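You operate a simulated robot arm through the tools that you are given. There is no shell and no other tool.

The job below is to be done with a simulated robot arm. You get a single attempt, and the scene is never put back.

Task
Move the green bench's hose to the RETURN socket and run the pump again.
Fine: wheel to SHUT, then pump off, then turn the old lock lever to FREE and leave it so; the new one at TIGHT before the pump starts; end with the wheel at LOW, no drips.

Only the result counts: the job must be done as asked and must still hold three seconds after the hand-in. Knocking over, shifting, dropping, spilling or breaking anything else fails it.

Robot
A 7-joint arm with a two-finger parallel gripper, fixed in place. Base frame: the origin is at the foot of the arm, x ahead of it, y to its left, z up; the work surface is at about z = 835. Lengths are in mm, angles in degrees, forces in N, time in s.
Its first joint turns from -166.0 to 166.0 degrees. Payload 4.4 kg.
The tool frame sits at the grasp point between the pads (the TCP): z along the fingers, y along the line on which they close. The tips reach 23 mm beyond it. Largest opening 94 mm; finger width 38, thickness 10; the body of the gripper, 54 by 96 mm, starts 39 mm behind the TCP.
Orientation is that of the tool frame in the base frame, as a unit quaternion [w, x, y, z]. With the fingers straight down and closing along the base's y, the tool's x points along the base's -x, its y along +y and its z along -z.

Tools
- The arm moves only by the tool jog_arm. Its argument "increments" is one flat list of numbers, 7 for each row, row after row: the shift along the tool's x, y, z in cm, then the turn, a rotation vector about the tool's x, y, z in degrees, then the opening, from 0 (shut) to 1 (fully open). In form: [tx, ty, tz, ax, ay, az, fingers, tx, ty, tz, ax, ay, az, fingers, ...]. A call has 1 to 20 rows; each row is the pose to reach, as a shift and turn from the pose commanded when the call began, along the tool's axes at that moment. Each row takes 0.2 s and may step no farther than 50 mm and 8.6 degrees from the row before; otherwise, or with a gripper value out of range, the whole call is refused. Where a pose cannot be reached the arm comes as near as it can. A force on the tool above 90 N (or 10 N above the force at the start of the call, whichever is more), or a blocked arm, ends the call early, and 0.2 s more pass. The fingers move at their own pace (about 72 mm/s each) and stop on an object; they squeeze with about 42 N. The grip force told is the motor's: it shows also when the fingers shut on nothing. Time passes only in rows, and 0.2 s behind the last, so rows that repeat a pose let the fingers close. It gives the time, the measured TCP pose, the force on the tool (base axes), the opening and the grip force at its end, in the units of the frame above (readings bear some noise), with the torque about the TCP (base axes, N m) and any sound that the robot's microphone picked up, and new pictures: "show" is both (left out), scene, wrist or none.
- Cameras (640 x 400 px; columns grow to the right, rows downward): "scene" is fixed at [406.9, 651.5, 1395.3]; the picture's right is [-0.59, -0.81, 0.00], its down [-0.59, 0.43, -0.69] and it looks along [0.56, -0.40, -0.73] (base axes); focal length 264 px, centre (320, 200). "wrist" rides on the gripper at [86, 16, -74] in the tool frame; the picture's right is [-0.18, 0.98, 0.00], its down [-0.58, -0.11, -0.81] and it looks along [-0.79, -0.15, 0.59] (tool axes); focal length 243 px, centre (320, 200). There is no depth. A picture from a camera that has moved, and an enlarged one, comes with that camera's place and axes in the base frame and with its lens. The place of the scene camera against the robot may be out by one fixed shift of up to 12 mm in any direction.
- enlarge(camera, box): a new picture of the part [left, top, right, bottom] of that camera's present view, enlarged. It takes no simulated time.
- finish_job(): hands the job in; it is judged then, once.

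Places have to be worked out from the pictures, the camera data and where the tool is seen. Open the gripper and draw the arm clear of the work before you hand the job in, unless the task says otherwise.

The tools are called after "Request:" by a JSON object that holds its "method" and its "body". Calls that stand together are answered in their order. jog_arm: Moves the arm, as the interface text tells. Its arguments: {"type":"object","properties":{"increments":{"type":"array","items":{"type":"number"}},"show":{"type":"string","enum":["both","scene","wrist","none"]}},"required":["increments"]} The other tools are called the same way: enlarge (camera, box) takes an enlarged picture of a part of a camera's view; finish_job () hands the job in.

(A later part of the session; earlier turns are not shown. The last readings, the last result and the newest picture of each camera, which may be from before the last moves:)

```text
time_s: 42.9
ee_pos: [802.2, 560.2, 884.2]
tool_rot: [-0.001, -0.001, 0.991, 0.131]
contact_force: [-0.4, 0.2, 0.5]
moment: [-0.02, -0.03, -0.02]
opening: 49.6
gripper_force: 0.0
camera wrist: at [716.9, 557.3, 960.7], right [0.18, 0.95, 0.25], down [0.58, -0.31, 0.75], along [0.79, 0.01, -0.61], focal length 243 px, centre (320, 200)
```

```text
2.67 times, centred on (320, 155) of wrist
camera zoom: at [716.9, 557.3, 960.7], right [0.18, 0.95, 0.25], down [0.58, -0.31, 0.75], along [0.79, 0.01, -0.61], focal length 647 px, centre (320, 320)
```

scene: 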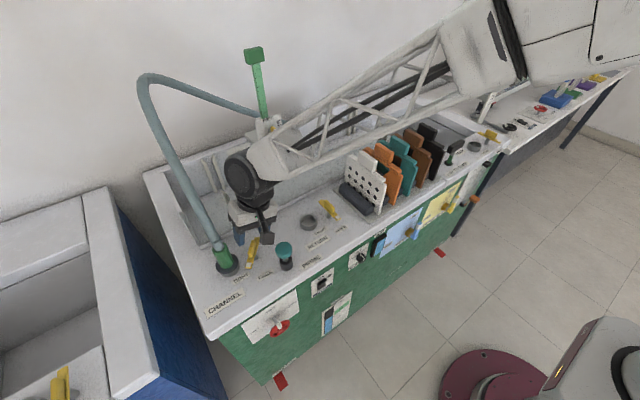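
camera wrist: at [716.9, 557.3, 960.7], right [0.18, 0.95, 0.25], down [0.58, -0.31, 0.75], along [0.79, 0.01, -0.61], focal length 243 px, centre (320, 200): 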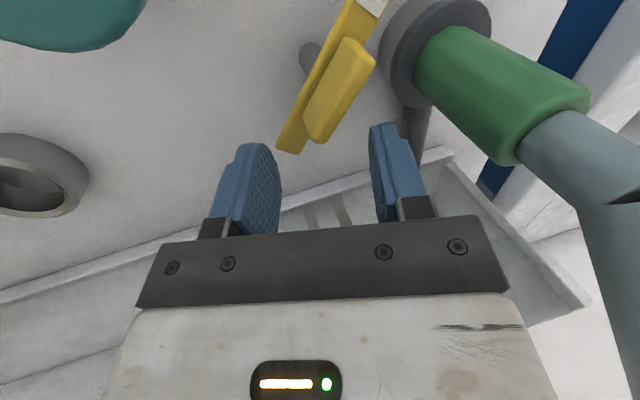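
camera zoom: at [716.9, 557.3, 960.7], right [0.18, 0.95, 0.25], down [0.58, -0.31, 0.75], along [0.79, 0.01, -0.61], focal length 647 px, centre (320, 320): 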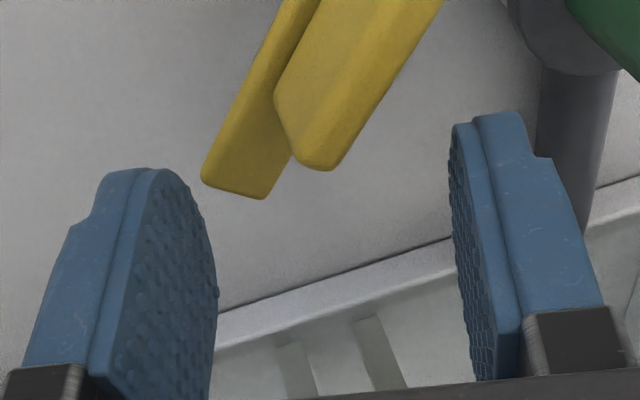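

The tail lies between the fingers. I'll go down to z≈862, then sweep towards +y with the -y finger while narrowing the gap so the other finger stays clear of the plug.

Request:
{"method": "jog_arm", "body": {"increments": [0, -0.36, 1.05, 0, 0, 0, 0.53, 0, -0.717, 2.09, 0, 0, 0, 0.53, 0, -0.717, 2.09, 0, 0, 0, 0.53, 0, -0.234, 2.22, 0, 0, 0, 0.45, 0, 0.249, 2.35, 0, 0, 0, 0.38, 0, 0.732, 2.48, 0, 0, 0, 0.32], "show": "both"}}

Request:
{"method": "enlarge", "body": {"camera": "scene", "box": [190, 150, 350, 280]}}

Request:
{"method": "enlarge", "body": {"camera": "wrist", "box": [200, 80, 440, 230]}}

```text
time_s: 44.2
ee_pos: [801.3, 575.4, 859.9]
tool_rot: [-0.001, -0.001, 0.991, 0.13]
contact_force: [-0.6, 0.5, 0.5]
moment: [-0.05, 0.02, 0.02]
opening: 30.3
gripper_force: 0.3
camera wrist: at [716.2, 572.3, 937.1], right [0.18, 0.95, 0.25], down [0.58, -0.31, 0.75], along [0.79, 0.01, -0.61], focal length 243 px, centre (320, 200)
```

scene: 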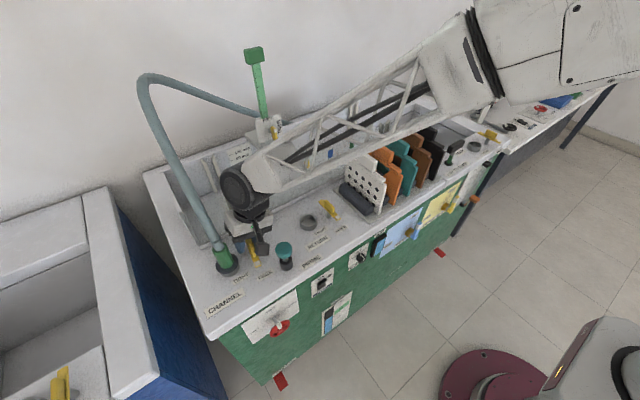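
wrist: 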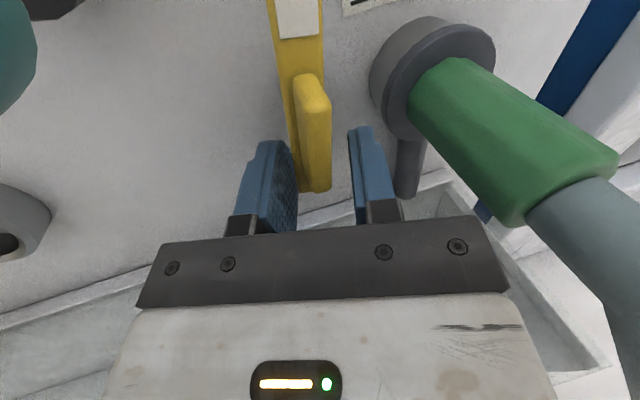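

```text
3.08 times, centred on (270, 215) of scene
camera zoom: at [406.9, 651.5, 1395.3], right [-0.59, -0.81, 0.0], down [-0.59, 0.43, -0.69], along [0.56, -0.4, -0.73], focal length 812 px, centre (474, 154)
```

zoom: 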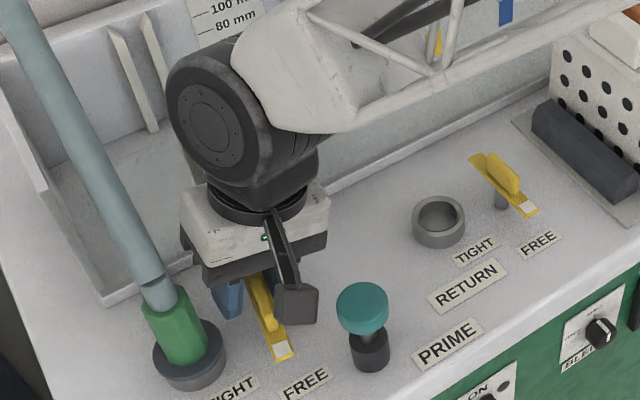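

```text
2.67 times, centred on (320, 155) of wrist
camera zoom: at [716.2, 572.3, 937.1], right [0.18, 0.95, 0.25], down [0.58, -0.31, 0.75], along [0.79, 0.01, -0.61], focal length 647 px, centre (320, 320)
```

zoom: 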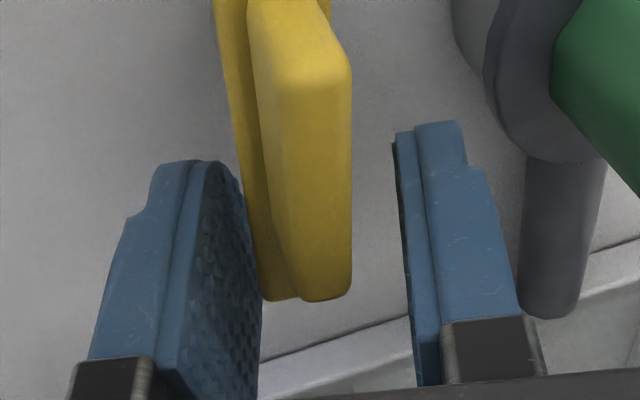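

The lever is within about 8° of FREE, pushed by the -y finger. I'll continue the last few millimetres while narrowing the gap.

Request:
{"method": "jog_arm", "body": {"increments": [0, 0.25, 0.067, 0, 0, 0, 0.3, 0, 0.483, 0.13, 0, 0, 0, 0.28, 0, 0.58, 0.156, 0, 0, 0, 0.25, 0, 0.58, 0.156, 0, 0, 0, 0.23], "show": "both"}}

Request:
{"method": "enlarge", "body": {"camera": "scene", "box": [190, 150, 350, 280]}}

Request:
{"method": "enlarge", "body": {"camera": "wrist", "box": [200, 0, 440, 200]}}

```text
time_s: 45.2
ee_pos: [802.5, 581.4, 858.8]
tool_rot: [-0.001, 0.001, 0.991, 0.131]
contact_force: [1.9, -13.3, 1.7]
moment: [-0.18, 0.08, 0.3]
opening: 27.3
gripper_force: 6.6
camera wrist: at [716.7, 577.6, 936.5], right [0.18, 0.95, 0.25], down [0.58, -0.31, 0.75], along [0.79, 0.01, -0.61], focal length 243 px, centre (320, 200)
```

scene: 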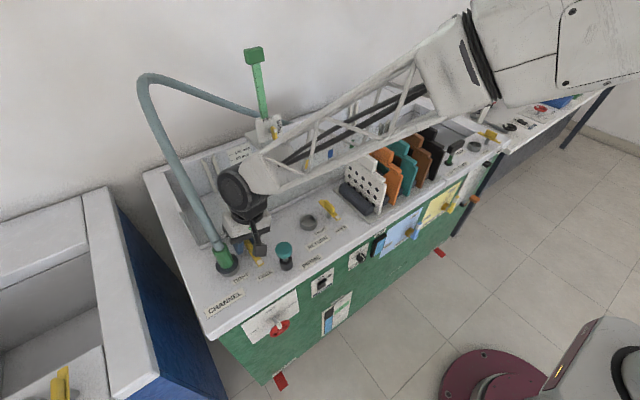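
wrist: 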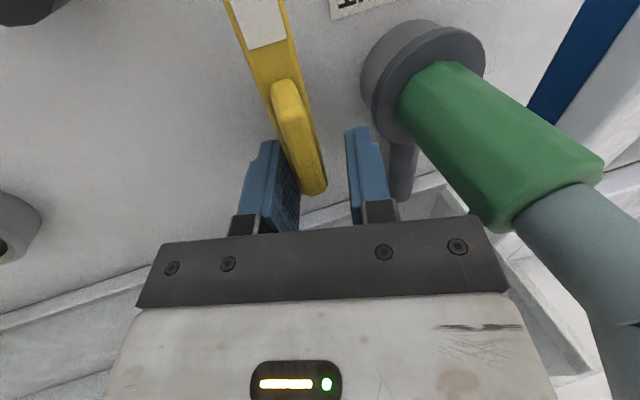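

```text
3.08 times, centred on (270, 215) of scene
camera zoom: at [406.9, 651.5, 1395.3], right [-0.59, -0.81, 0.0], down [-0.59, 0.43, -0.69], along [0.56, -0.4, -0.73], focal length 812 px, centre (474, 154)
```

zoom: 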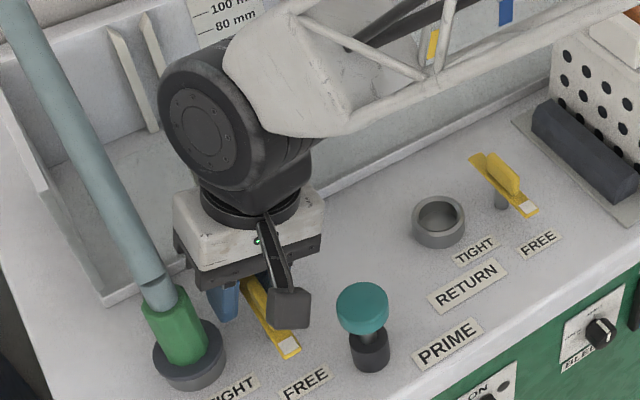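

```text
2.00 times, centred on (320, 100) of wrist
camera zoom: at [716.7, 577.6, 936.5], right [0.18, 0.95, 0.25], down [0.58, -0.31, 0.75], along [0.79, 0.01, -0.61], focal length 485 px, centre (320, 400)
```

zoom: 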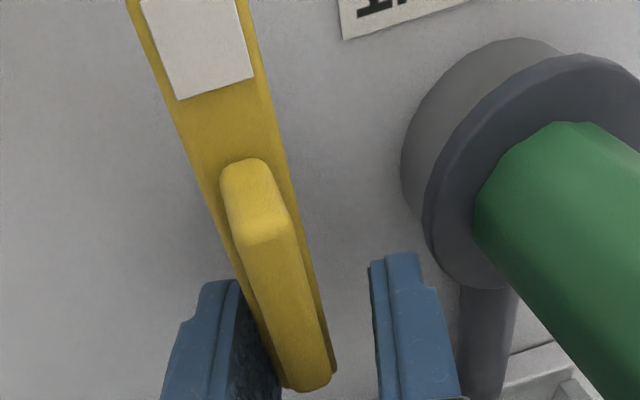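

The bar now lies along x to within about 1.5°, and it resists with about 13 N: the old lever is at FREE. I back the finger off, open a little and lift clear.

Request:
{"method": "jog_arm", "body": {"increments": [0, -0.29, -0.08, 0, 0, 0, 0.34, 0, -0.29, -0.08, 0, 0, 0, 0.36, 0, 0.49, -2.98, 0, 0, 0, 0.36, 0, 1.27, -5.88, 0, 0, 0, 0.36, 0, 2.31, -9.74, 0, 0, 0, 0.36], "show": "both"}}

Request:
{"method": "enlarge", "body": {"camera": "scene", "box": [190, 150, 350, 280]}}

Request:
{"method": "enlarge", "body": {"camera": "wrist", "box": [200, 0, 440, 150]}}

```text
time_s: 46.5
ee_pos: [800.3, 576.9, 960.2]
tool_rot: [-0.002, 0.0, 0.991, 0.13]
contact_force: [0.0, 0.3, -0.8]
moment: [0.0, 0.04, -0.01]
opening: 33.8
gripper_force: 0.0
camera wrist: at [715.4, 574.3, 1036.3], right [0.18, 0.95, 0.25], down [0.58, -0.31, 0.75], along [0.79, 0.01, -0.61], focal length 243 px, centre (320, 200)
```

scene: 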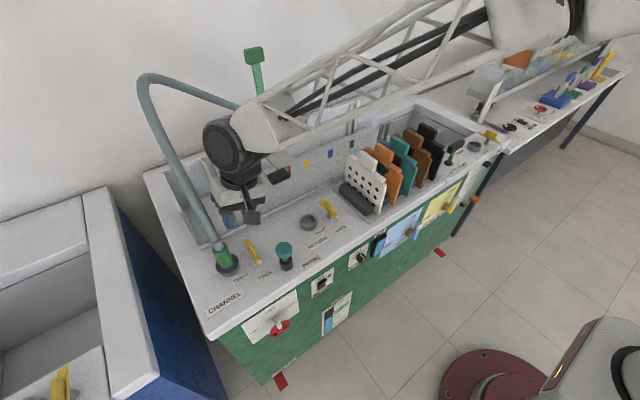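
wrist: 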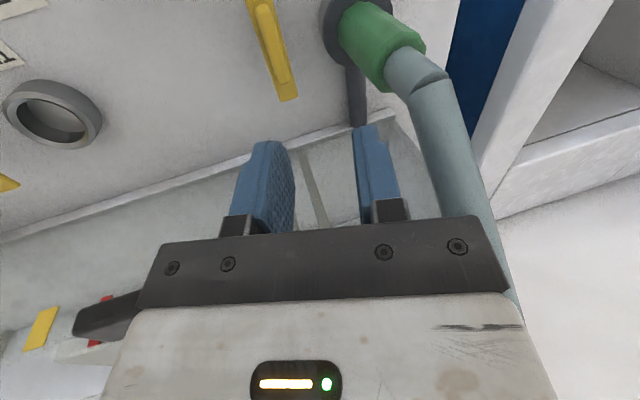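

```text
3.08 times, centred on (270, 215) of scene
camera zoom: at [406.9, 651.5, 1395.3], right [-0.59, -0.81, 0.0], down [-0.59, 0.43, -0.69], along [0.56, -0.4, -0.73], focal length 812 px, centre (474, 154)
```

zoom: 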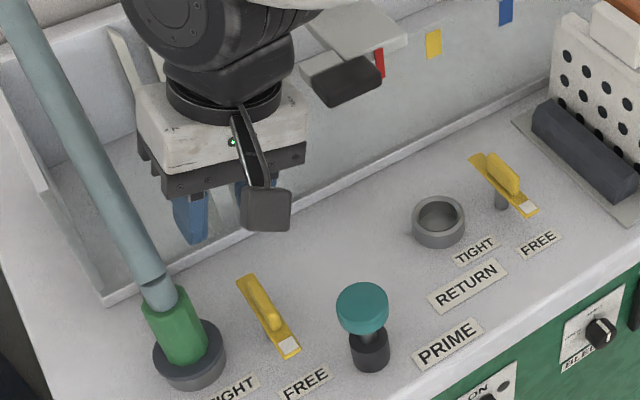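

```text
2.67 times, centred on (320, 75) of wrist
camera zoom: at [715.4, 574.3, 1036.3], right [0.18, 0.95, 0.25], down [0.58, -0.31, 0.75], along [0.79, 0.01, -0.61], focal length 647 px, centre (320, 533)
```

zoom: 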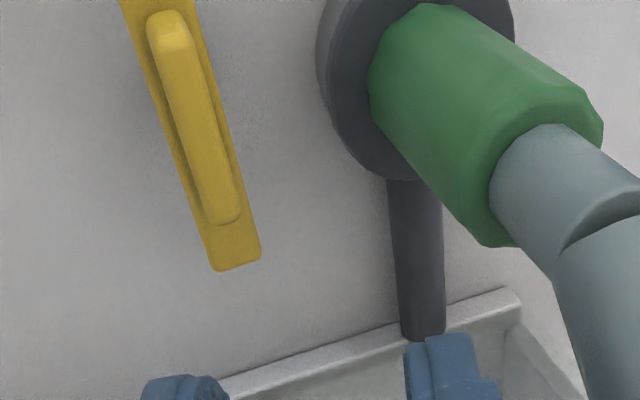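

The old lever rests at FREE, parallel to the RETURN lever, and the gauge carriage is exactly where it was. Next is the hose plug: I'll pull back in front of the bench and turn the tool to point along +x with the camera on top, so it can take the green body at (788, 641, ~880) from the front.

Request:
{"method": "jog_arm", "body": {"increments": [4.27, -0.84, -1.11, 0, 0, 0, 0.6, 8.55, -1.68, -2.22, 0, 0, 0, 0.75, 12.81, -2.51, -3.33, 5.15, 0.88, -6.71, 0.75, 17.1, -3.35, -4.45, 10.3, 1.77, -13.41, 0.75, 21.36, -4.19, -5.55, 15.45, 2.65, -20.12, 0.75, 25.62, -5.02, -6.66, 20.6, 3.54, -26.83, 0.75, 30, -5.88, -7.8, 25.76, 4.42, -33.53, 0.75, 30, -5.88, -7.8, 30.91, 5.3, -40.24, 0.75, 30, -5.88, -7.8, 36.06, 6.19, -46.95, 0.75, 30, -5.88, -7.8, 41.21, 7.07, -53.65, 0.75, 30, -5.88, -7.8, 46.36, 7.96, -60.36, 0.75, 30, -5.88, -7.8, 51.51, 8.84, -67.07, 0.75, 30, -5.88, -7.8, 56.66, 9.72, -73.77, 0.75, 30, -5.88, -7.8, 61.81, 10.61, -80.48, 0.75, 30, -5.88, -7.8, 66.96, 11.49, -87.18, 0.75, 30, -5.88, -7.8, 72.11, 12.38, -93.89, 0.75, 30, -5.88, -7.8, 77.27, 13.26, -100.6, 0.75, 30, -5.88, -7.8, 82.42, 14.14, -107.3, 0.75, 30, -5.88, -7.8, 87.57, 15.03, -114.0, 0.75, 30, -5.88, -7.8, 92.72, 15.91, -120.7, 0.75], "show": "both"}}

```text
time_s: 50.6
ee_pos: [503.4, 501.3, 1016.9]
tool_rot: [0.002, 0.775, -0.306, 0.553]
contact_force: [-0.1, 0.6, -1.0]
moment: [0.01, 0.0, -0.01]
opening: 70.9
gripper_force: 0.1
camera wrist: at [450.4, 472.8, 1115.5], right [-0.51, -0.71, -0.49], down [-0.75, 0.64, -0.15], along [0.42, 0.29, -0.86], focal length 243 px, centre (320, 200)
```

scene: 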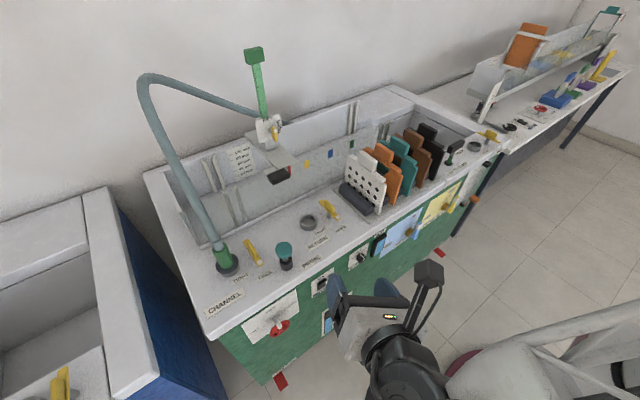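
wrist: 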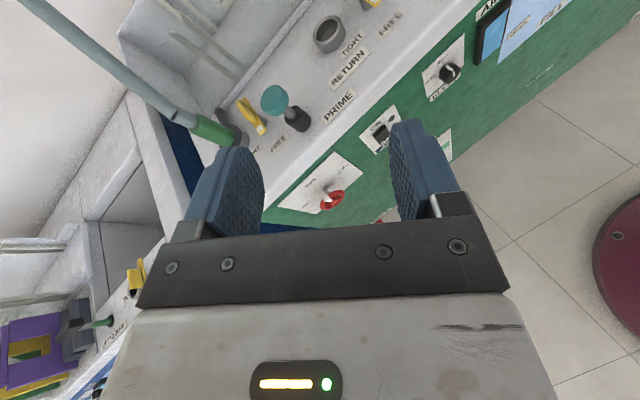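

The arm is turning without trouble. I complete the turn to the camera-up, forward-pointing pose with a 15° down-tilt, and move in line with the plug.

Request:
{"method": "jog_arm", "body": {"increments": [-2.07, -2.438, 0.462, 4.376, 0.768, -5.628, 0.75, -4.14, -4.876, 0.924, 8.752, 1.536, -11.256, 0.75, -6.21, -7.314, 1.386, 13.128, 2.304, -16.884, 0.75, -8.28, -9.752, 1.848, 17.504, 3.072, -22.512, 0.75, -10.35, -12.19, 2.31, 21.88, 3.84, -28.14, 0.75], "show": "both"}}

Request:
{"method": "enlarge", "body": {"camera": "wrist", "box": [200, 0, 440, 150]}}

```text
time_s: 51.9
ee_pos: [558.5, 642.5, 964.0]
tool_rot: [-0.002, 0.793, -0.001, 0.609]
contact_force: [0.1, 0.1, 0.2]
moment: [-0.01, 0.0, 0.02]
opening: 70.5
gripper_force: 0.2
camera wrist: at [509.3, 625.9, 1067.5], right [-0.05, -0.98, -0.18], down [-0.93, 0.11, -0.35], along [0.37, 0.15, -0.92], focal length 243 px, centre (320, 200)
```

scene: 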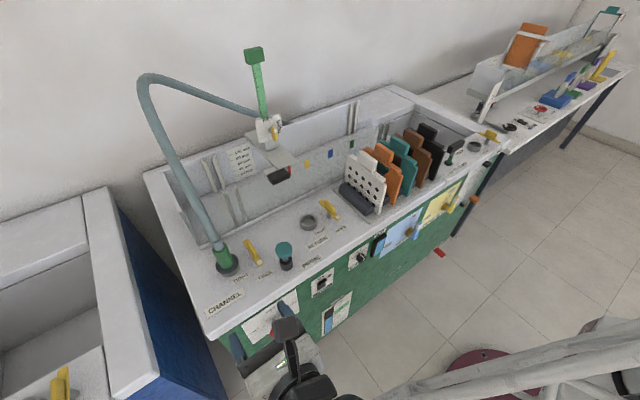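
wrist: 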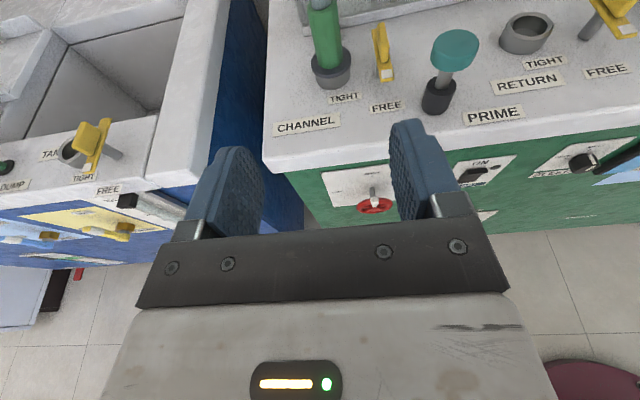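

```text
2.67 times, centred on (320, 75) of wrist
camera zoom: at [509.3, 625.9, 1067.5], right [-0.05, -0.98, -0.18], down [-0.93, 0.11, -0.35], along [0.37, 0.15, -0.92], focal length 647 px, centre (320, 533)
```

zoom: 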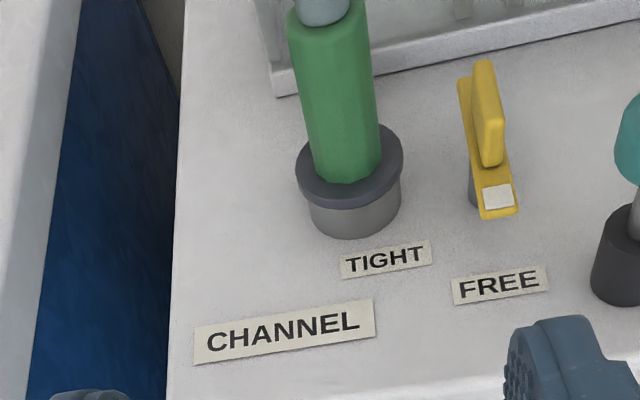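

I can see the plug's green body standing on its dark collar, with its axis at about (785, 639). I'll come forward at z≈881 with the fingers 70 mm apart, stopping just short of it.

Request:
{"method": "jog_arm", "body": {"increments": [-1.26, 0.06, 3.22, 0, 0, 0, 0.75, -2.52, 0.13, 6.45, 0, 0, 0, 0.75, -3.78, 0.19, 9.67, 0, 0, 0, 0.75, -5.04, 0.25, 12.89, 0, 0, 0, 0.75, -4.1, 0.25, 16.5, 0, 0, 0, 0.75, -3.21, 0.25, 20.16, 0, 0, 0, 0.75], "show": "both"}}

Request:
{"method": "enlarge", "body": {"camera": "scene", "box": [160, 180, 320, 300]}}

```text
time_s: 53.2
ee_pos: [747.3, 640.2, 881.6]
tool_rot: [-0.002, 0.793, -0.002, 0.609]
contact_force: [0.5, 0.0, -0.1]
moment: [-0.03, 0.02, 0.04]
opening: 70.8
gripper_force: 0.1
camera wrist: at [698.2, 624.2, 985.6], right [-0.05, -0.98, -0.18], down [-0.93, 0.11, -0.35], along [0.37, 0.15, -0.92], focal length 243 px, centre (320, 200)
```

scene: 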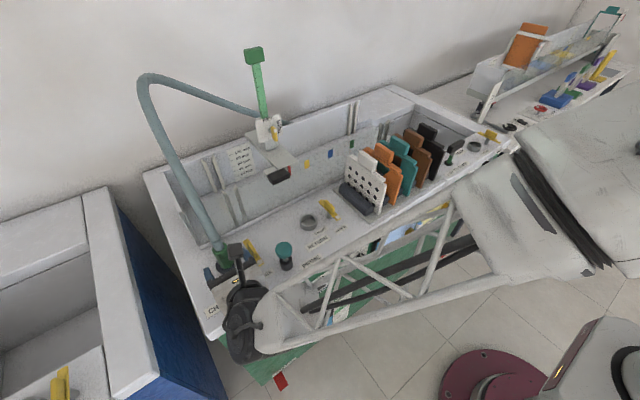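
wrist: 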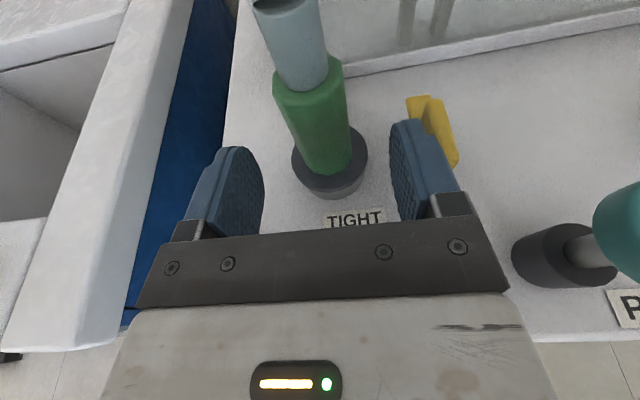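

```text
3.33 times, centred on (240, 240) of scene
camera zoom: at [406.9, 651.5, 1395.3], right [-0.59, -0.81, 0.0], down [-0.59, 0.43, -0.69], along [0.56, -0.4, -0.73], focal length 880 px, centre (587, 67)
```

zoom: 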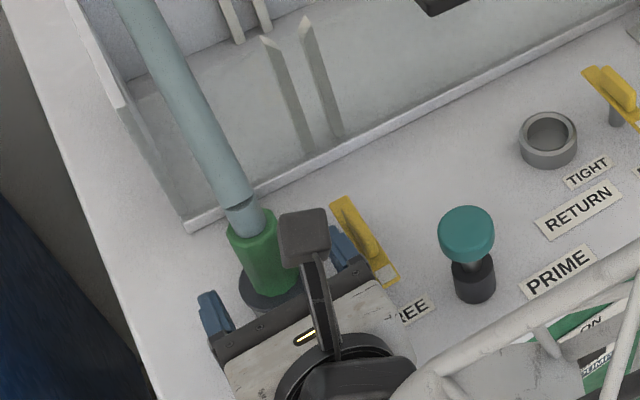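

The plug axis is at about (783, 639), centred between the fingers. I move in the last 36 mm and close on the green body.

Request:
{"method": "jog_arm", "body": {"increments": [0.46, 0.05, 1.74, 0, 0, 0, 0.75, 0.93, 0.1, 3.48, 0, 0, 0, 0.75, 0.93, 0.1, 3.48, 0, 0, 0, 0.55, 0.93, 0.1, 3.48, 0, 0, 0, 0.2, 0.93, 0.1, 3.48, 0, 0, 0, 0.2], "show": "both"}}

Request:
{"method": "enlarge", "body": {"camera": "scene", "box": [160, 180, 320, 300]}}

```text
time_s: 54.5
ee_pos: [784.4, 638.5, 880.4]
tool_rot: [-0.002, 0.793, -0.002, 0.61]
contact_force: [1.6, 0.8, -0.5]
moment: [-0.03, -0.03, 0.0]
opening: 31.0
gripper_force: 41.6
camera wrist: at [734.9, 621.6, 984.7], right [-0.05, -0.98, -0.18], down [-0.93, 0.11, -0.35], along [0.37, 0.15, -0.92], focal length 243 px, centre (320, 200)
```

scene: 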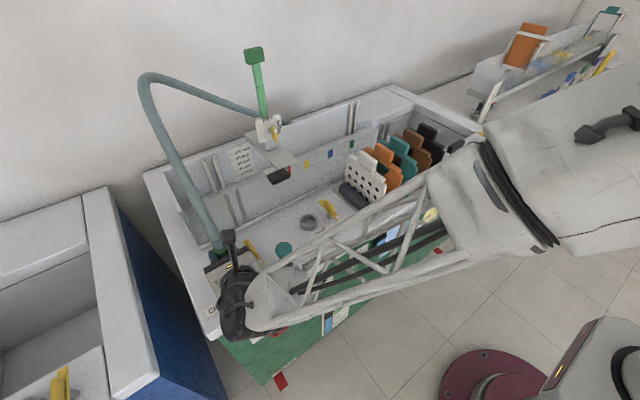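
wrist: 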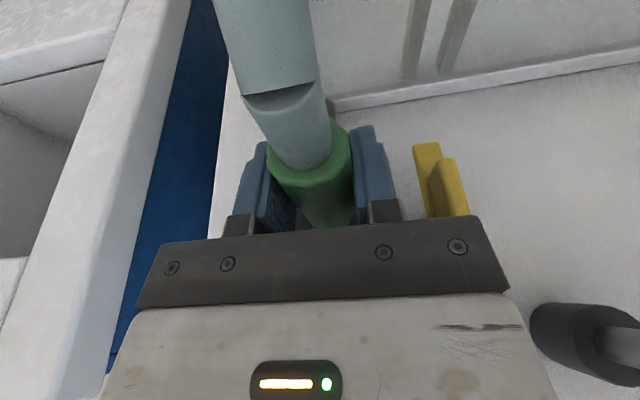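

```text
3.33 times, centred on (240, 240) of scene
camera zoom: at [406.9, 651.5, 1395.3], right [-0.59, -0.81, 0.0], down [-0.59, 0.43, -0.69], along [0.56, -0.4, -0.73], focal length 880 px, centre (587, 67)
```

zoom: 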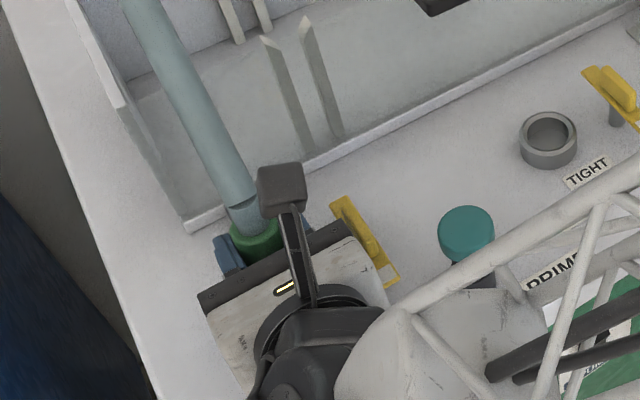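

The plug is held at 31 mm with almost no side force, so that pose is a good reference: (784.4, 638.5, 880.4). Before pulling it I want the exact offset to the RETURN socket. I'll let go, back off and rise, photograph this socket, then take the same view at RETURN.

Request:
{"method": "jog_arm", "body": {"increments": [0, 0, 0, 0, 0, 0, 0.75, 0, 0, 0, 0, 0, 0, 0.75, -0.48, 0, -1.79, 0, 0, 0, 0.75, -0.955, 0, -3.57, 0, 0, 0, 0.75, 2.42, 0, -4.47, 0, 0, 0, 0.75, 5.8, 0, -5.38, 0, 0, 0, 0.75, 5.8, 0, -5.38, 0, 0, 0, 0.75], "show": "wrist"}}

Request:
{"method": "enlarge", "body": {"camera": "wrist", "box": [240, 80, 432, 200]}}

```text
time_s: 56.0
ee_pos: [744.1, 638.0, 951.1]
tool_rot: [-0.002, 0.793, -0.002, 0.609]
contact_force: [-0.5, 0.2, -0.5]
moment: [-0.02, 0.0, 0.02]
opening: 70.4
gripper_force: 0.0
camera wrist: at [695.1, 621.8, 1053.7], right [-0.05, -0.98, -0.18], down [-0.93, 0.11, -0.35], along [0.37, 0.15, -0.92], focal length 243 px, centre (320, 200)
```

wrist: 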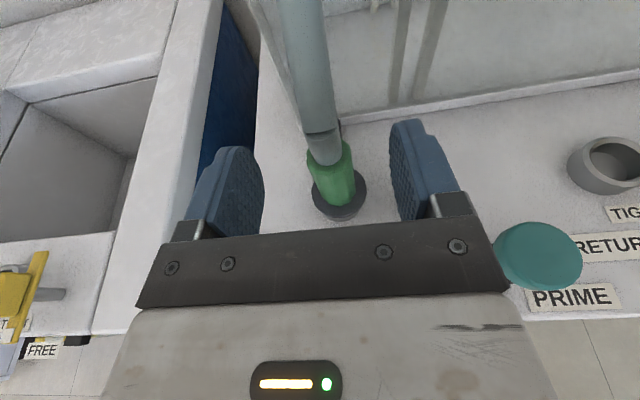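

```text
3.33 times, centred on (336, 140) of wrist
camera zoom: at [695.1, 621.8, 1053.7], right [-0.05, -0.98, -0.18], down [-0.93, 0.11, -0.35], along [0.37, 0.15, -0.92], focal length 809 px, centre (267, 400)
```

zoom: 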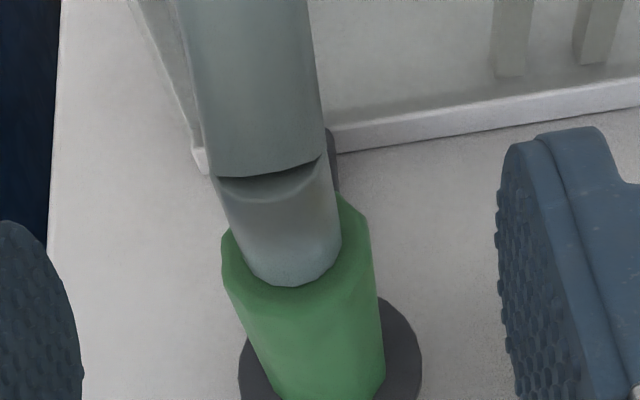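

Request:
{"method": "enlarge", "body": {"camera": "wrist", "box": [280, 150, 400, 225]}}

Request:
{"method": "jog_arm", "body": {"increments": [0, 4.6, 0, 0, 0, 0, 0.75, 0, 9.2, 0, 0, 0, 0, 0.75, 0, 13.8, 0, 0, 0, 0, 0.75, 0, 18.4, 0, 0, 0, 0, 0.75, 0, 22.8, 0, 0, 0, 0, 0.75, 0, 22.8, 0, 0, 0, 0, 0.75], "show": "wrist"}}

Request:
{"method": "enlarge", "body": {"camera": "wrist", "box": [280, 150, 400, 225]}}

```text
5.33 times, centred on (340, 188) of wrist
camera zoom: at [695.1, 621.8, 1053.7], right [-0.05, -0.98, -0.18], down [-0.93, 0.11, -0.35], along [0.37, 0.15, -0.92], focal length 1294 px, centre (213, 267)
```

zoom: 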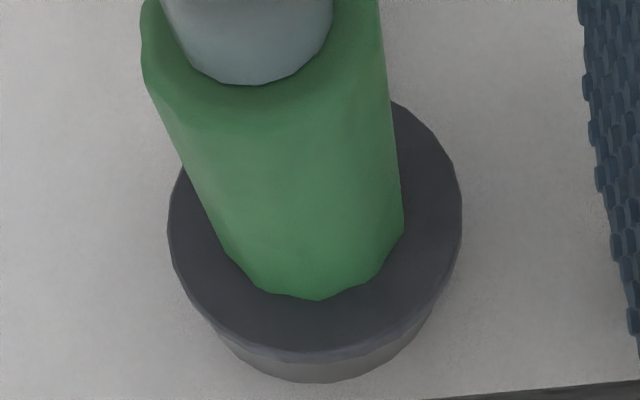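

```text
time_s: 57.5
ee_pos: [746.9, 412.6, 950.5]
tool_rot: [-0.002, 0.793, -0.002, 0.609]
contact_force: [0.0, -0.1, -0.4]
moment: [0.01, -0.05, -0.02]
opening: 70.6
gripper_force: 0.1
camera wrist: at [698.0, 396.0, 1053.0], right [-0.05, -0.98, -0.18], down [-0.93, 0.11, -0.35], along [0.37, 0.15, -0.92], focal length 243 px, centre (320, 200)
```

wrist: 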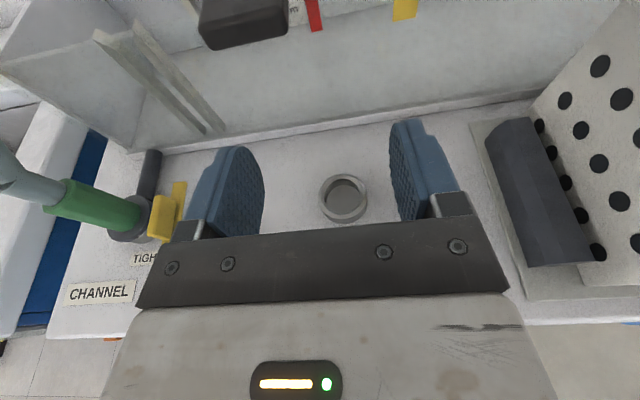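

```text
5.33 times, centred on (340, 188) of wrist
camera zoom: at [698.0, 396.0, 1053.0], right [-0.05, -0.98, -0.18], down [-0.93, 0.11, -0.35], along [0.37, 0.15, -0.92], focal length 1294 px, centre (213, 267)
```

zoom: 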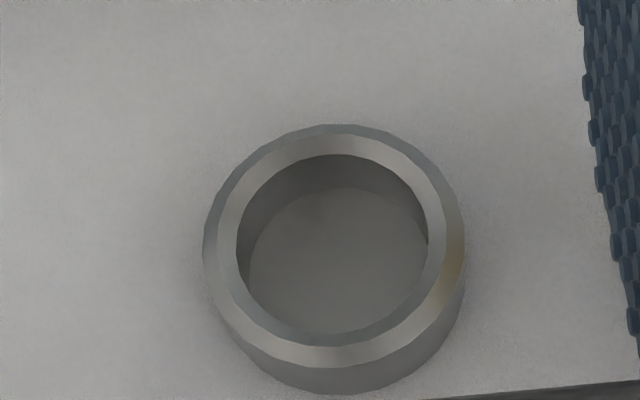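

Comparing both pictures, the RETURN ring sits 2.3 mm nearer in x and 3.7 mm further in -y than my 228 mm shift. The plug's transfer is therefore (-2.3, -231.7) mm. I retrace the path exactly and grasp the plug again.

Request:
{"method": "jog_arm", "body": {"increments": [0, -4.6, 0, 0, 0, 0, 0.75, 0, -9.2, 0, 0, 0, 0, 0.75, 0, -13.8, 0, 0, 0, 0, 0.75, 0, -18.4, 0, 0, 0, 0, 0.75, 0, -22.8, 0, 0, 0, 0, 0.75, -3.38, -22.8, 0.9, 0, 0, 0, 0.75, -6.755, -22.8, 1.81, 0, 0, 0, 0.75, -6.28, -22.8, 3.6, 0, 0, 0, 0.75, -5.8, -22.8, 5.38, 0, 0, 0, 0.75, -5.8, -22.8, 5.38, 0, 0, 0, 0.55, -5.8, -22.8, 5.38, 0, 0, 0, 0.2, -5.8, -22.8, 5.38, 0, 0, 0, 0.2], "show": "both"}}

```text
time_s: 60.0
ee_pos: [782.6, 638.5, 880.2]
tool_rot: [-0.002, 0.793, -0.002, 0.609]
contact_force: [0.6, -0.2, 1.9]
moment: [-0.07, -0.03, 0.02]
opening: 31.2
gripper_force: 42.2
camera wrist: at [734.4, 622.2, 984.2], right [-0.05, -0.98, -0.18], down [-0.93, 0.11, -0.35], along [0.37, 0.15, -0.92], focal length 243 px, centre (320, 200)
```

scene: 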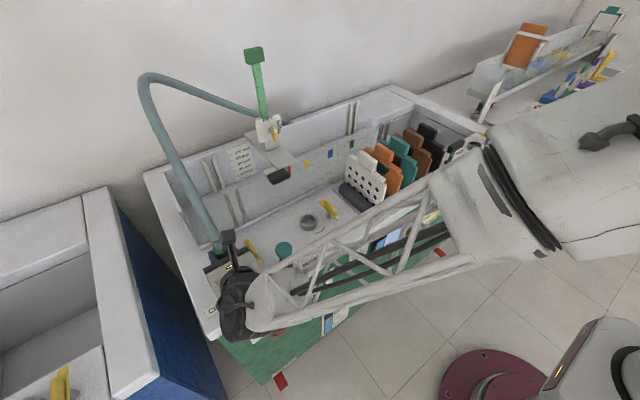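
wrist: 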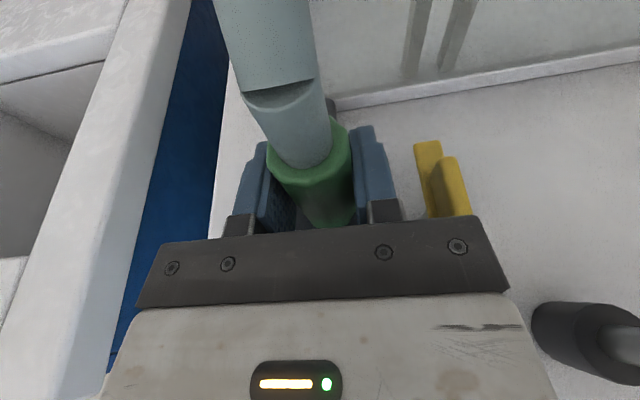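

I have the same grip as before. Now I draw the plug straight up, slowly at first, watching the force.

Request:
{"method": "jog_arm", "body": {"increments": [0.29, 0, -0.077, 0, 0, 0, 0.2, 0.58, 0, -0.155, 0, 0, 0, 0.2, 0.97, 0, -0.258, 0, 0, 0, 0.2, 1.45, 0, -0.387, 0, 0, 0, 0.2, 1.93, 0, -0.516, 0, 0, 0, 0.2], "show": "both"}}

Request:
{"method": "enlarge", "body": {"camera": "scene", "box": [160, 180, 320, 300]}}

```text
time_s: 61.2
ee_pos: [782.8, 638.3, 900.0]
tool_rot: [-0.001, 0.793, -0.003, 0.609]
contact_force: [0.6, 0.1, -1.8]
moment: [-0.03, 0.02, -0.02]
opening: 31.3
gripper_force: 42.1
camera wrist: at [732.9, 622.3, 1003.4], right [-0.05, -0.98, -0.18], down [-0.93, 0.11, -0.35], along [0.37, 0.15, -0.92], focal length 243 px, centre (320, 200)
```

scene: 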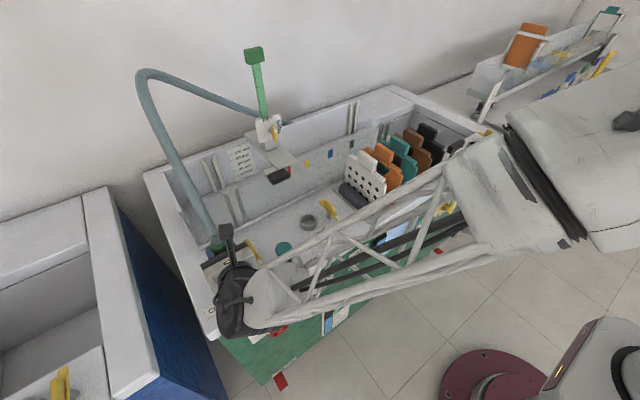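
wrist: 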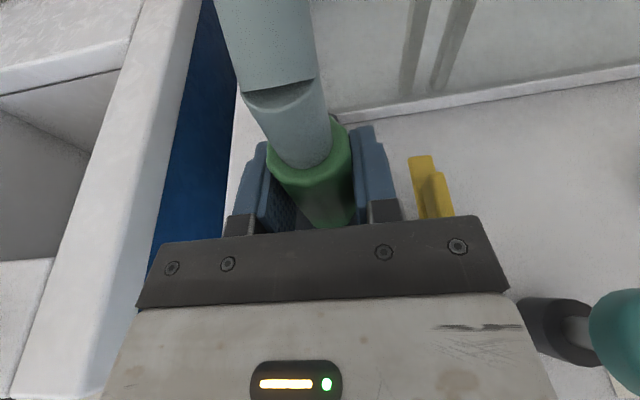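

```text
3.33 times, centred on (240, 240) of scene
camera zoom: at [406.9, 651.5, 1395.3], right [-0.59, -0.81, 0.0], down [-0.59, 0.43, -0.69], along [0.56, -0.4, -0.73], focal length 880 px, centre (587, 67)
```

zoom: 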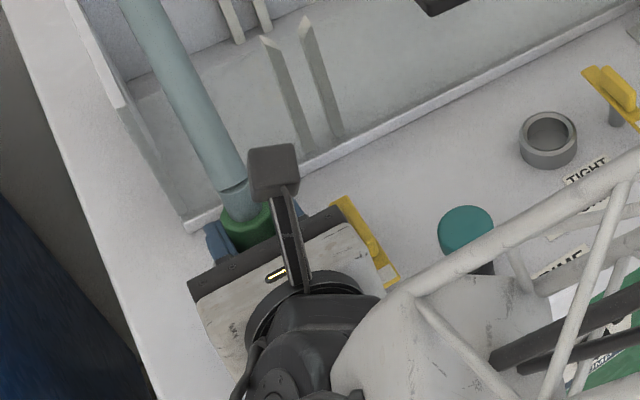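

The plug comes out freely and rides with the gripper. I lift 60 mm more and carry it first halfway towards RETURN to see how the hose behaves.

Request:
{"method": "jog_arm", "body": {"increments": [1.93, 0, -0.517, 0, 0, 0, 0.2, 3.87, 0, -1.03, 0, 0, 0, 0.2, 5.8, 0, -1.55, 0, 0, 0, 0.2, 5.8, 3, -1.55, 0, 0, 0, 0.2, 5.8, 6, -1.55, 0, 0, 0, 0.2, 5.8, 9, -1.55, 0, 0, 0, 0.2, 5.8, 12, -1.55, 0, 0, 0, 0.2], "show": "both"}}

Request:
{"method": "enlarge", "body": {"camera": "scene", "box": [180, 100, 380, 250]}}

```text
time_s: 62.9
ee_pos: [783.6, 519.7, 960.2]
tool_rot: [-0.001, 0.793, -0.002, 0.609]
contact_force: [-0.6, 0.1, -2.2]
moment: [-0.02, 0.0, 0.06]
opening: 31.0
gripper_force: 41.9
camera wrist: at [734.2, 503.0, 1062.9], right [-0.05, -0.98, -0.18], down [-0.93, 0.11, -0.35], along [0.37, 0.15, -0.92], focal length 243 px, centre (320, 200)
```

scene: 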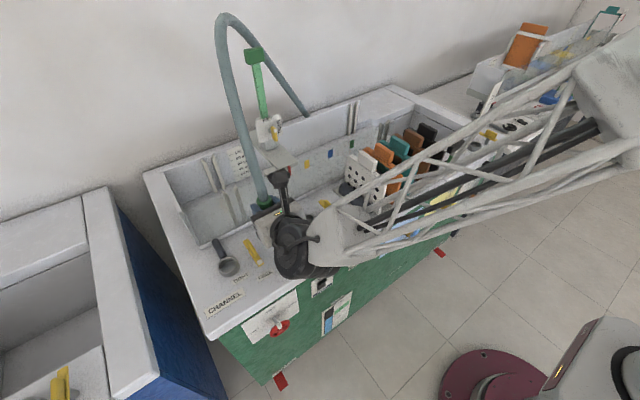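
wrist: 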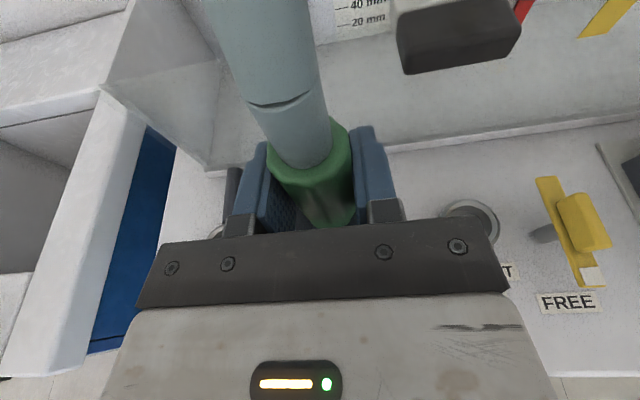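

```text
2.67 times, centred on (280, 175) of scene
camera zoom: at [406.9, 651.5, 1395.3], right [-0.59, -0.81, 0.0], down [-0.59, 0.43, -0.69], along [0.56, -0.4, -0.73], focal length 704 px, centre (427, 267)
```

zoom: 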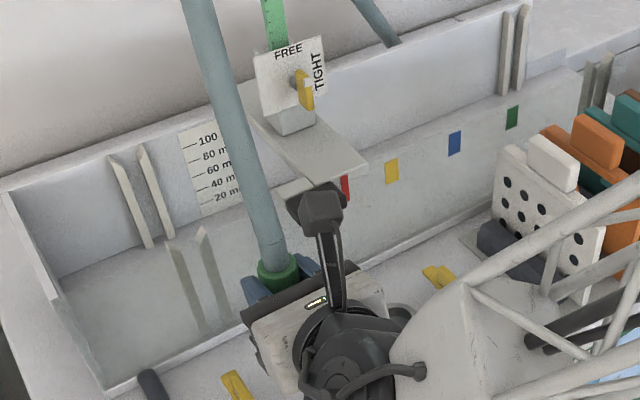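

The hose follows easily and clears the gauge carriage. I carry on to above RETURN.

Request:
{"method": "jog_arm", "body": {"increments": [0, 3, 0, 0, 0, 0, 0.2, 0, 6, 0, 0, 0, 0, 0.2, -0.03, 9, -0.11, 0, 0, 0, 0.2, -0.06, 11.17, -0.22, 0, 0, 0, 0.2, -0.06, 11.17, -0.22, 0, 0, 0, 0.2], "show": "both"}}

Request:
{"method": "enlarge", "body": {"camera": "scene", "box": [240, 120, 400, 240]}}

Request:
{"method": "enlarge", "body": {"camera": "wrist", "box": [200, 100, 440, 250]}}

```text
time_s: 64.0
ee_pos: [780.9, 406.4, 960.1]
tool_rot: [-0.002, 0.793, -0.002, 0.609]
contact_force: [-0.7, -0.5, -1.7]
moment: [-0.02, -0.05, 0.01]
opening: 30.9
gripper_force: 41.9
camera wrist: at [731.1, 390.7, 1063.1], right [-0.05, -0.98, -0.18], down [-0.93, 0.11, -0.35], along [0.37, 0.15, -0.92], focal length 243 px, centre (320, 200)
```

scene: 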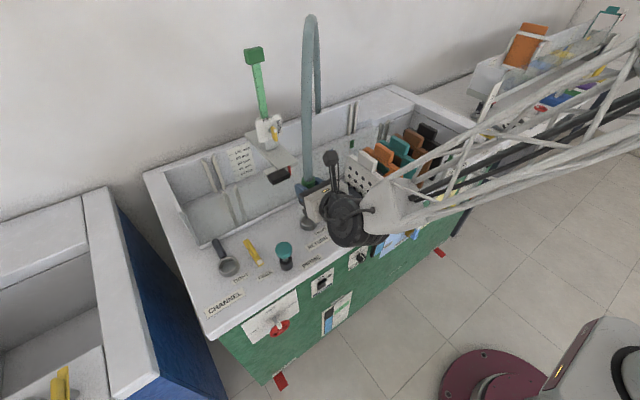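
wrist: 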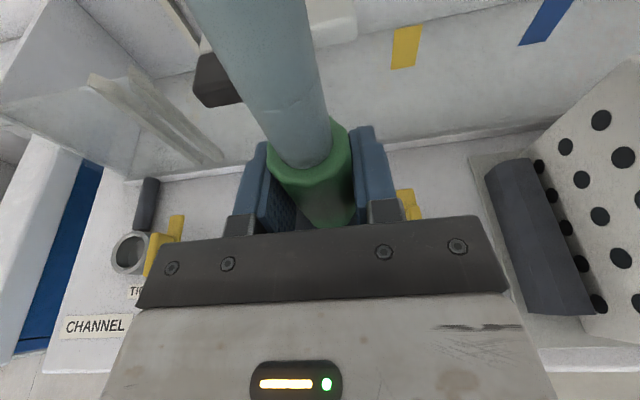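

```text
3.33 times, centred on (320, 180) of scene
camera zoom: at [406.9, 651.5, 1395.3], right [-0.59, -0.81, 0.0], down [-0.59, 0.43, -0.69], along [0.56, -0.4, -0.73], focal length 880 px, centre (320, 267)
```

zoom: 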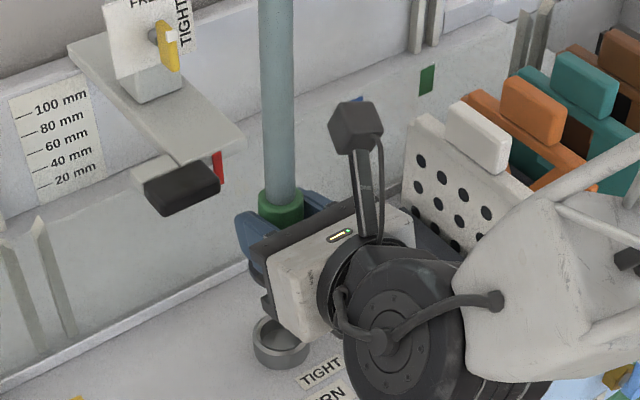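

```text
2.67 times, centred on (320, 175) of wrist
camera zoom: at [731.1, 390.7, 1063.1], right [-0.05, -0.98, -0.18], down [-0.93, 0.11, -0.35], along [0.37, 0.15, -0.92], focal length 647 px, centre (320, 267)
```

zoom: 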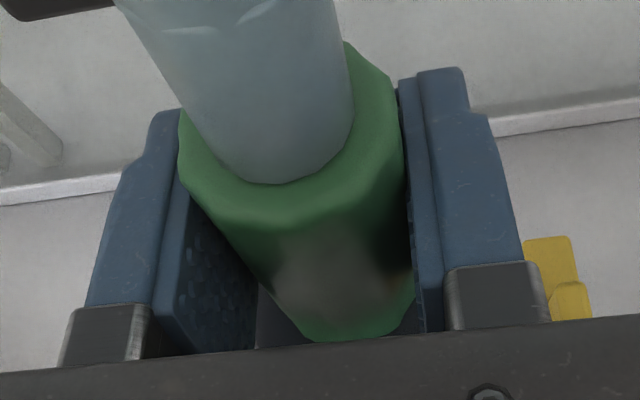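

The plug is over RETURN. I lower it 50 mm and check its alignment against the ring in both views.

Request:
{"method": "jog_arm", "body": {"increments": [-1.93, 0, 0.516, 0, 0, 0, 0.2, -3.38, 0, 0.9, 0, 0, 0, 0.2, -4.35, 0, 1.16, 0, 0, 0, 0.2, -4.83, 0, 1.29, 0, 0, 0, 0.2], "show": "both"}}

Request:
{"method": "enlarge", "body": {"camera": "scene", "box": [270, 160, 370, 240]}}

```text
time_s: 65.0
ee_pos: [781.1, 406.2, 909.5]
tool_rot: [-0.003, 0.793, -0.002, 0.61]
contact_force: [0.6, 1.1, -1.7]
moment: [-0.02, 0.0, 0.01]
opening: 31.3
gripper_force: 42.2
camera wrist: at [731.5, 389.9, 1014.3], right [-0.05, -0.98, -0.18], down [-0.93, 0.11, -0.35], along [0.37, 0.15, -0.92], focal length 243 px, centre (320, 200)
```

scene: 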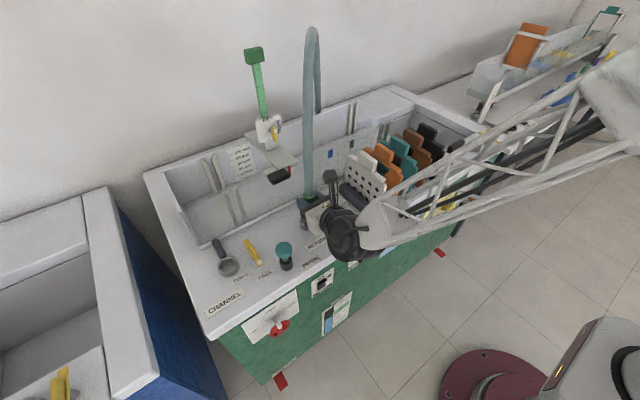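
wrist: 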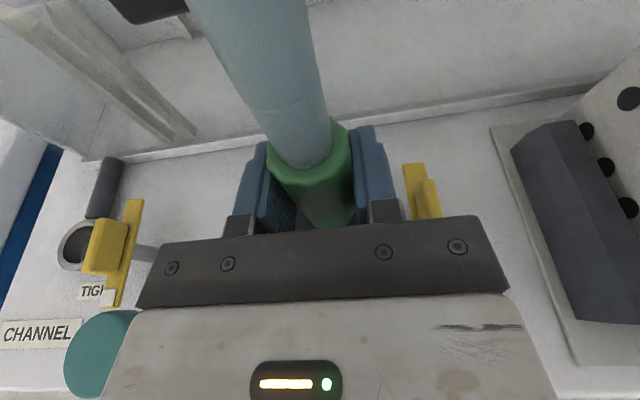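

```text
5.00 times, centred on (320, 200) of scene
camera zoom: at [406.9, 651.5, 1395.3], right [-0.59, -0.81, 0.0], down [-0.59, 0.43, -0.69], along [0.56, -0.4, -0.73], focal length 1320 px, centre (320, 200)
```

zoom: 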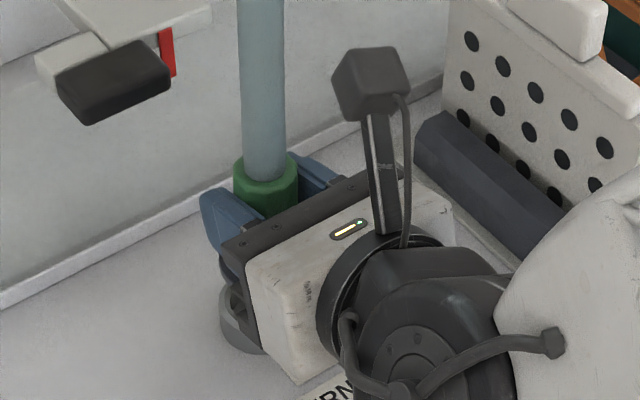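

No contact so far. I lower in small steps by feel.

Request:
{"method": "jog_arm", "body": {"increments": [-0.39, 0, 0.1, 0, 0, 0, 0.2, -0.77, 0, 0.206, 0, 0, 0, 0.2, -1.16, 0, 0.31, 0, 0, 0, 0.2], "show": "none"}}

```text
time_s: 65.8
ee_pos: [779.6, 407.2, 897.4]
tool_rot: [-0.001, 0.793, -0.002, 0.609]
contact_force: [-0.3, -0.8, -1.3]
moment: [0.01, 0.01, 0.01]
opening: 31.0
gripper_force: 42.0
```

Request:
{"method": "jog_arm", "body": {"increments": [-0.39, 0, 0.1, 0, 0, 0, 0.2, -0.77, 0, 0.206, 0, 0, 0, 0.2, -1.16, 0, 0.31, 0, 0, 0, 0.2], "show": "none"}}

```text
time_s: 66.7
ee_pos: [781.3, 407.3, 889.2]
tool_rot: [-0.002, 0.791, -0.003, 0.612]
contact_force: [5.0, -2.2, 33.5]
moment: [-0.67, -0.51, -0.04]
opening: 30.6
gripper_force: 41.8
```

Contact at z≈889, about 9 mm above the seat. The moment places the push on the plug's -y/+x side, so the plug sits slightly too far that way. I'll lift 4 mm, shift +2 mm in y and -1 mm in x, and lower again.

Request:
{"method": "jog_arm", "body": {"increments": [0.39, 0, -0.1, 0, 0, 0, 0.2, 0.75, -0.2, -0.29, 0, 0, 0, 0.2, 0.36, -0.2, -0.19, 0, 0, 0, 0.2, 0.07, -0.2, -0.11, 0, 0, 0, 0.2], "show": "none"}}

```text
time_s: 67.7
ee_pos: [779.6, 409.1, 888.3]
tool_rot: [-0.002, 0.792, -0.003, 0.61]
contact_force: [-4.1, -2.3, 15.5]
moment: [-0.31, 0.22, -0.05]
opening: 30.4
gripper_force: 41.8
```

Request:
{"method": "jog_arm", "body": {"increments": [0.3, 0, -0.08, 0, 0, 0, 0.2, 0.3, -0.2, -0.08, 0, 0, 0, 0.2, 0, -0.2, 0, 0, 0, 0, 0.2, -0.2, -0.2, 0.05, 0, 0, 0, 0.2], "show": "none"}}

```text
time_s: 68.7
ee_pos: [778.7, 411.5, 888.6]
tool_rot: [-0.002, 0.792, -0.004, 0.611]
contact_force: [-2.5, -7.2, 27.8]
moment: [0.02, 0.19, 0.01]
opening: 30.3
gripper_force: 41.9
```

Now the contact has swung to the +y side, so the right y lies about 1 mm back. I set that and press a little more.

Request:
{"method": "jog_arm", "body": {"increments": [0.3, 0, -0.08, 0, 0, 0, 0.2, 0.3, 0.1, -0.08, 0, 0, 0, 0.2, 0, 0.1, 0, 0, 0, 0, 0.2, -0.2, 0.1, 0.05, 0, 0, 0, 0.2], "show": "none"}}

```text
time_s: 69.7
ee_pos: [779.8, 409.9, 885.1]
tool_rot: [-0.003, 0.792, -0.002, 0.611]
contact_force: [8.7, 5.0, 38.9]
moment: [0.61, -0.26, -0.29]
opening: 30.3
gripper_force: 42.0
```

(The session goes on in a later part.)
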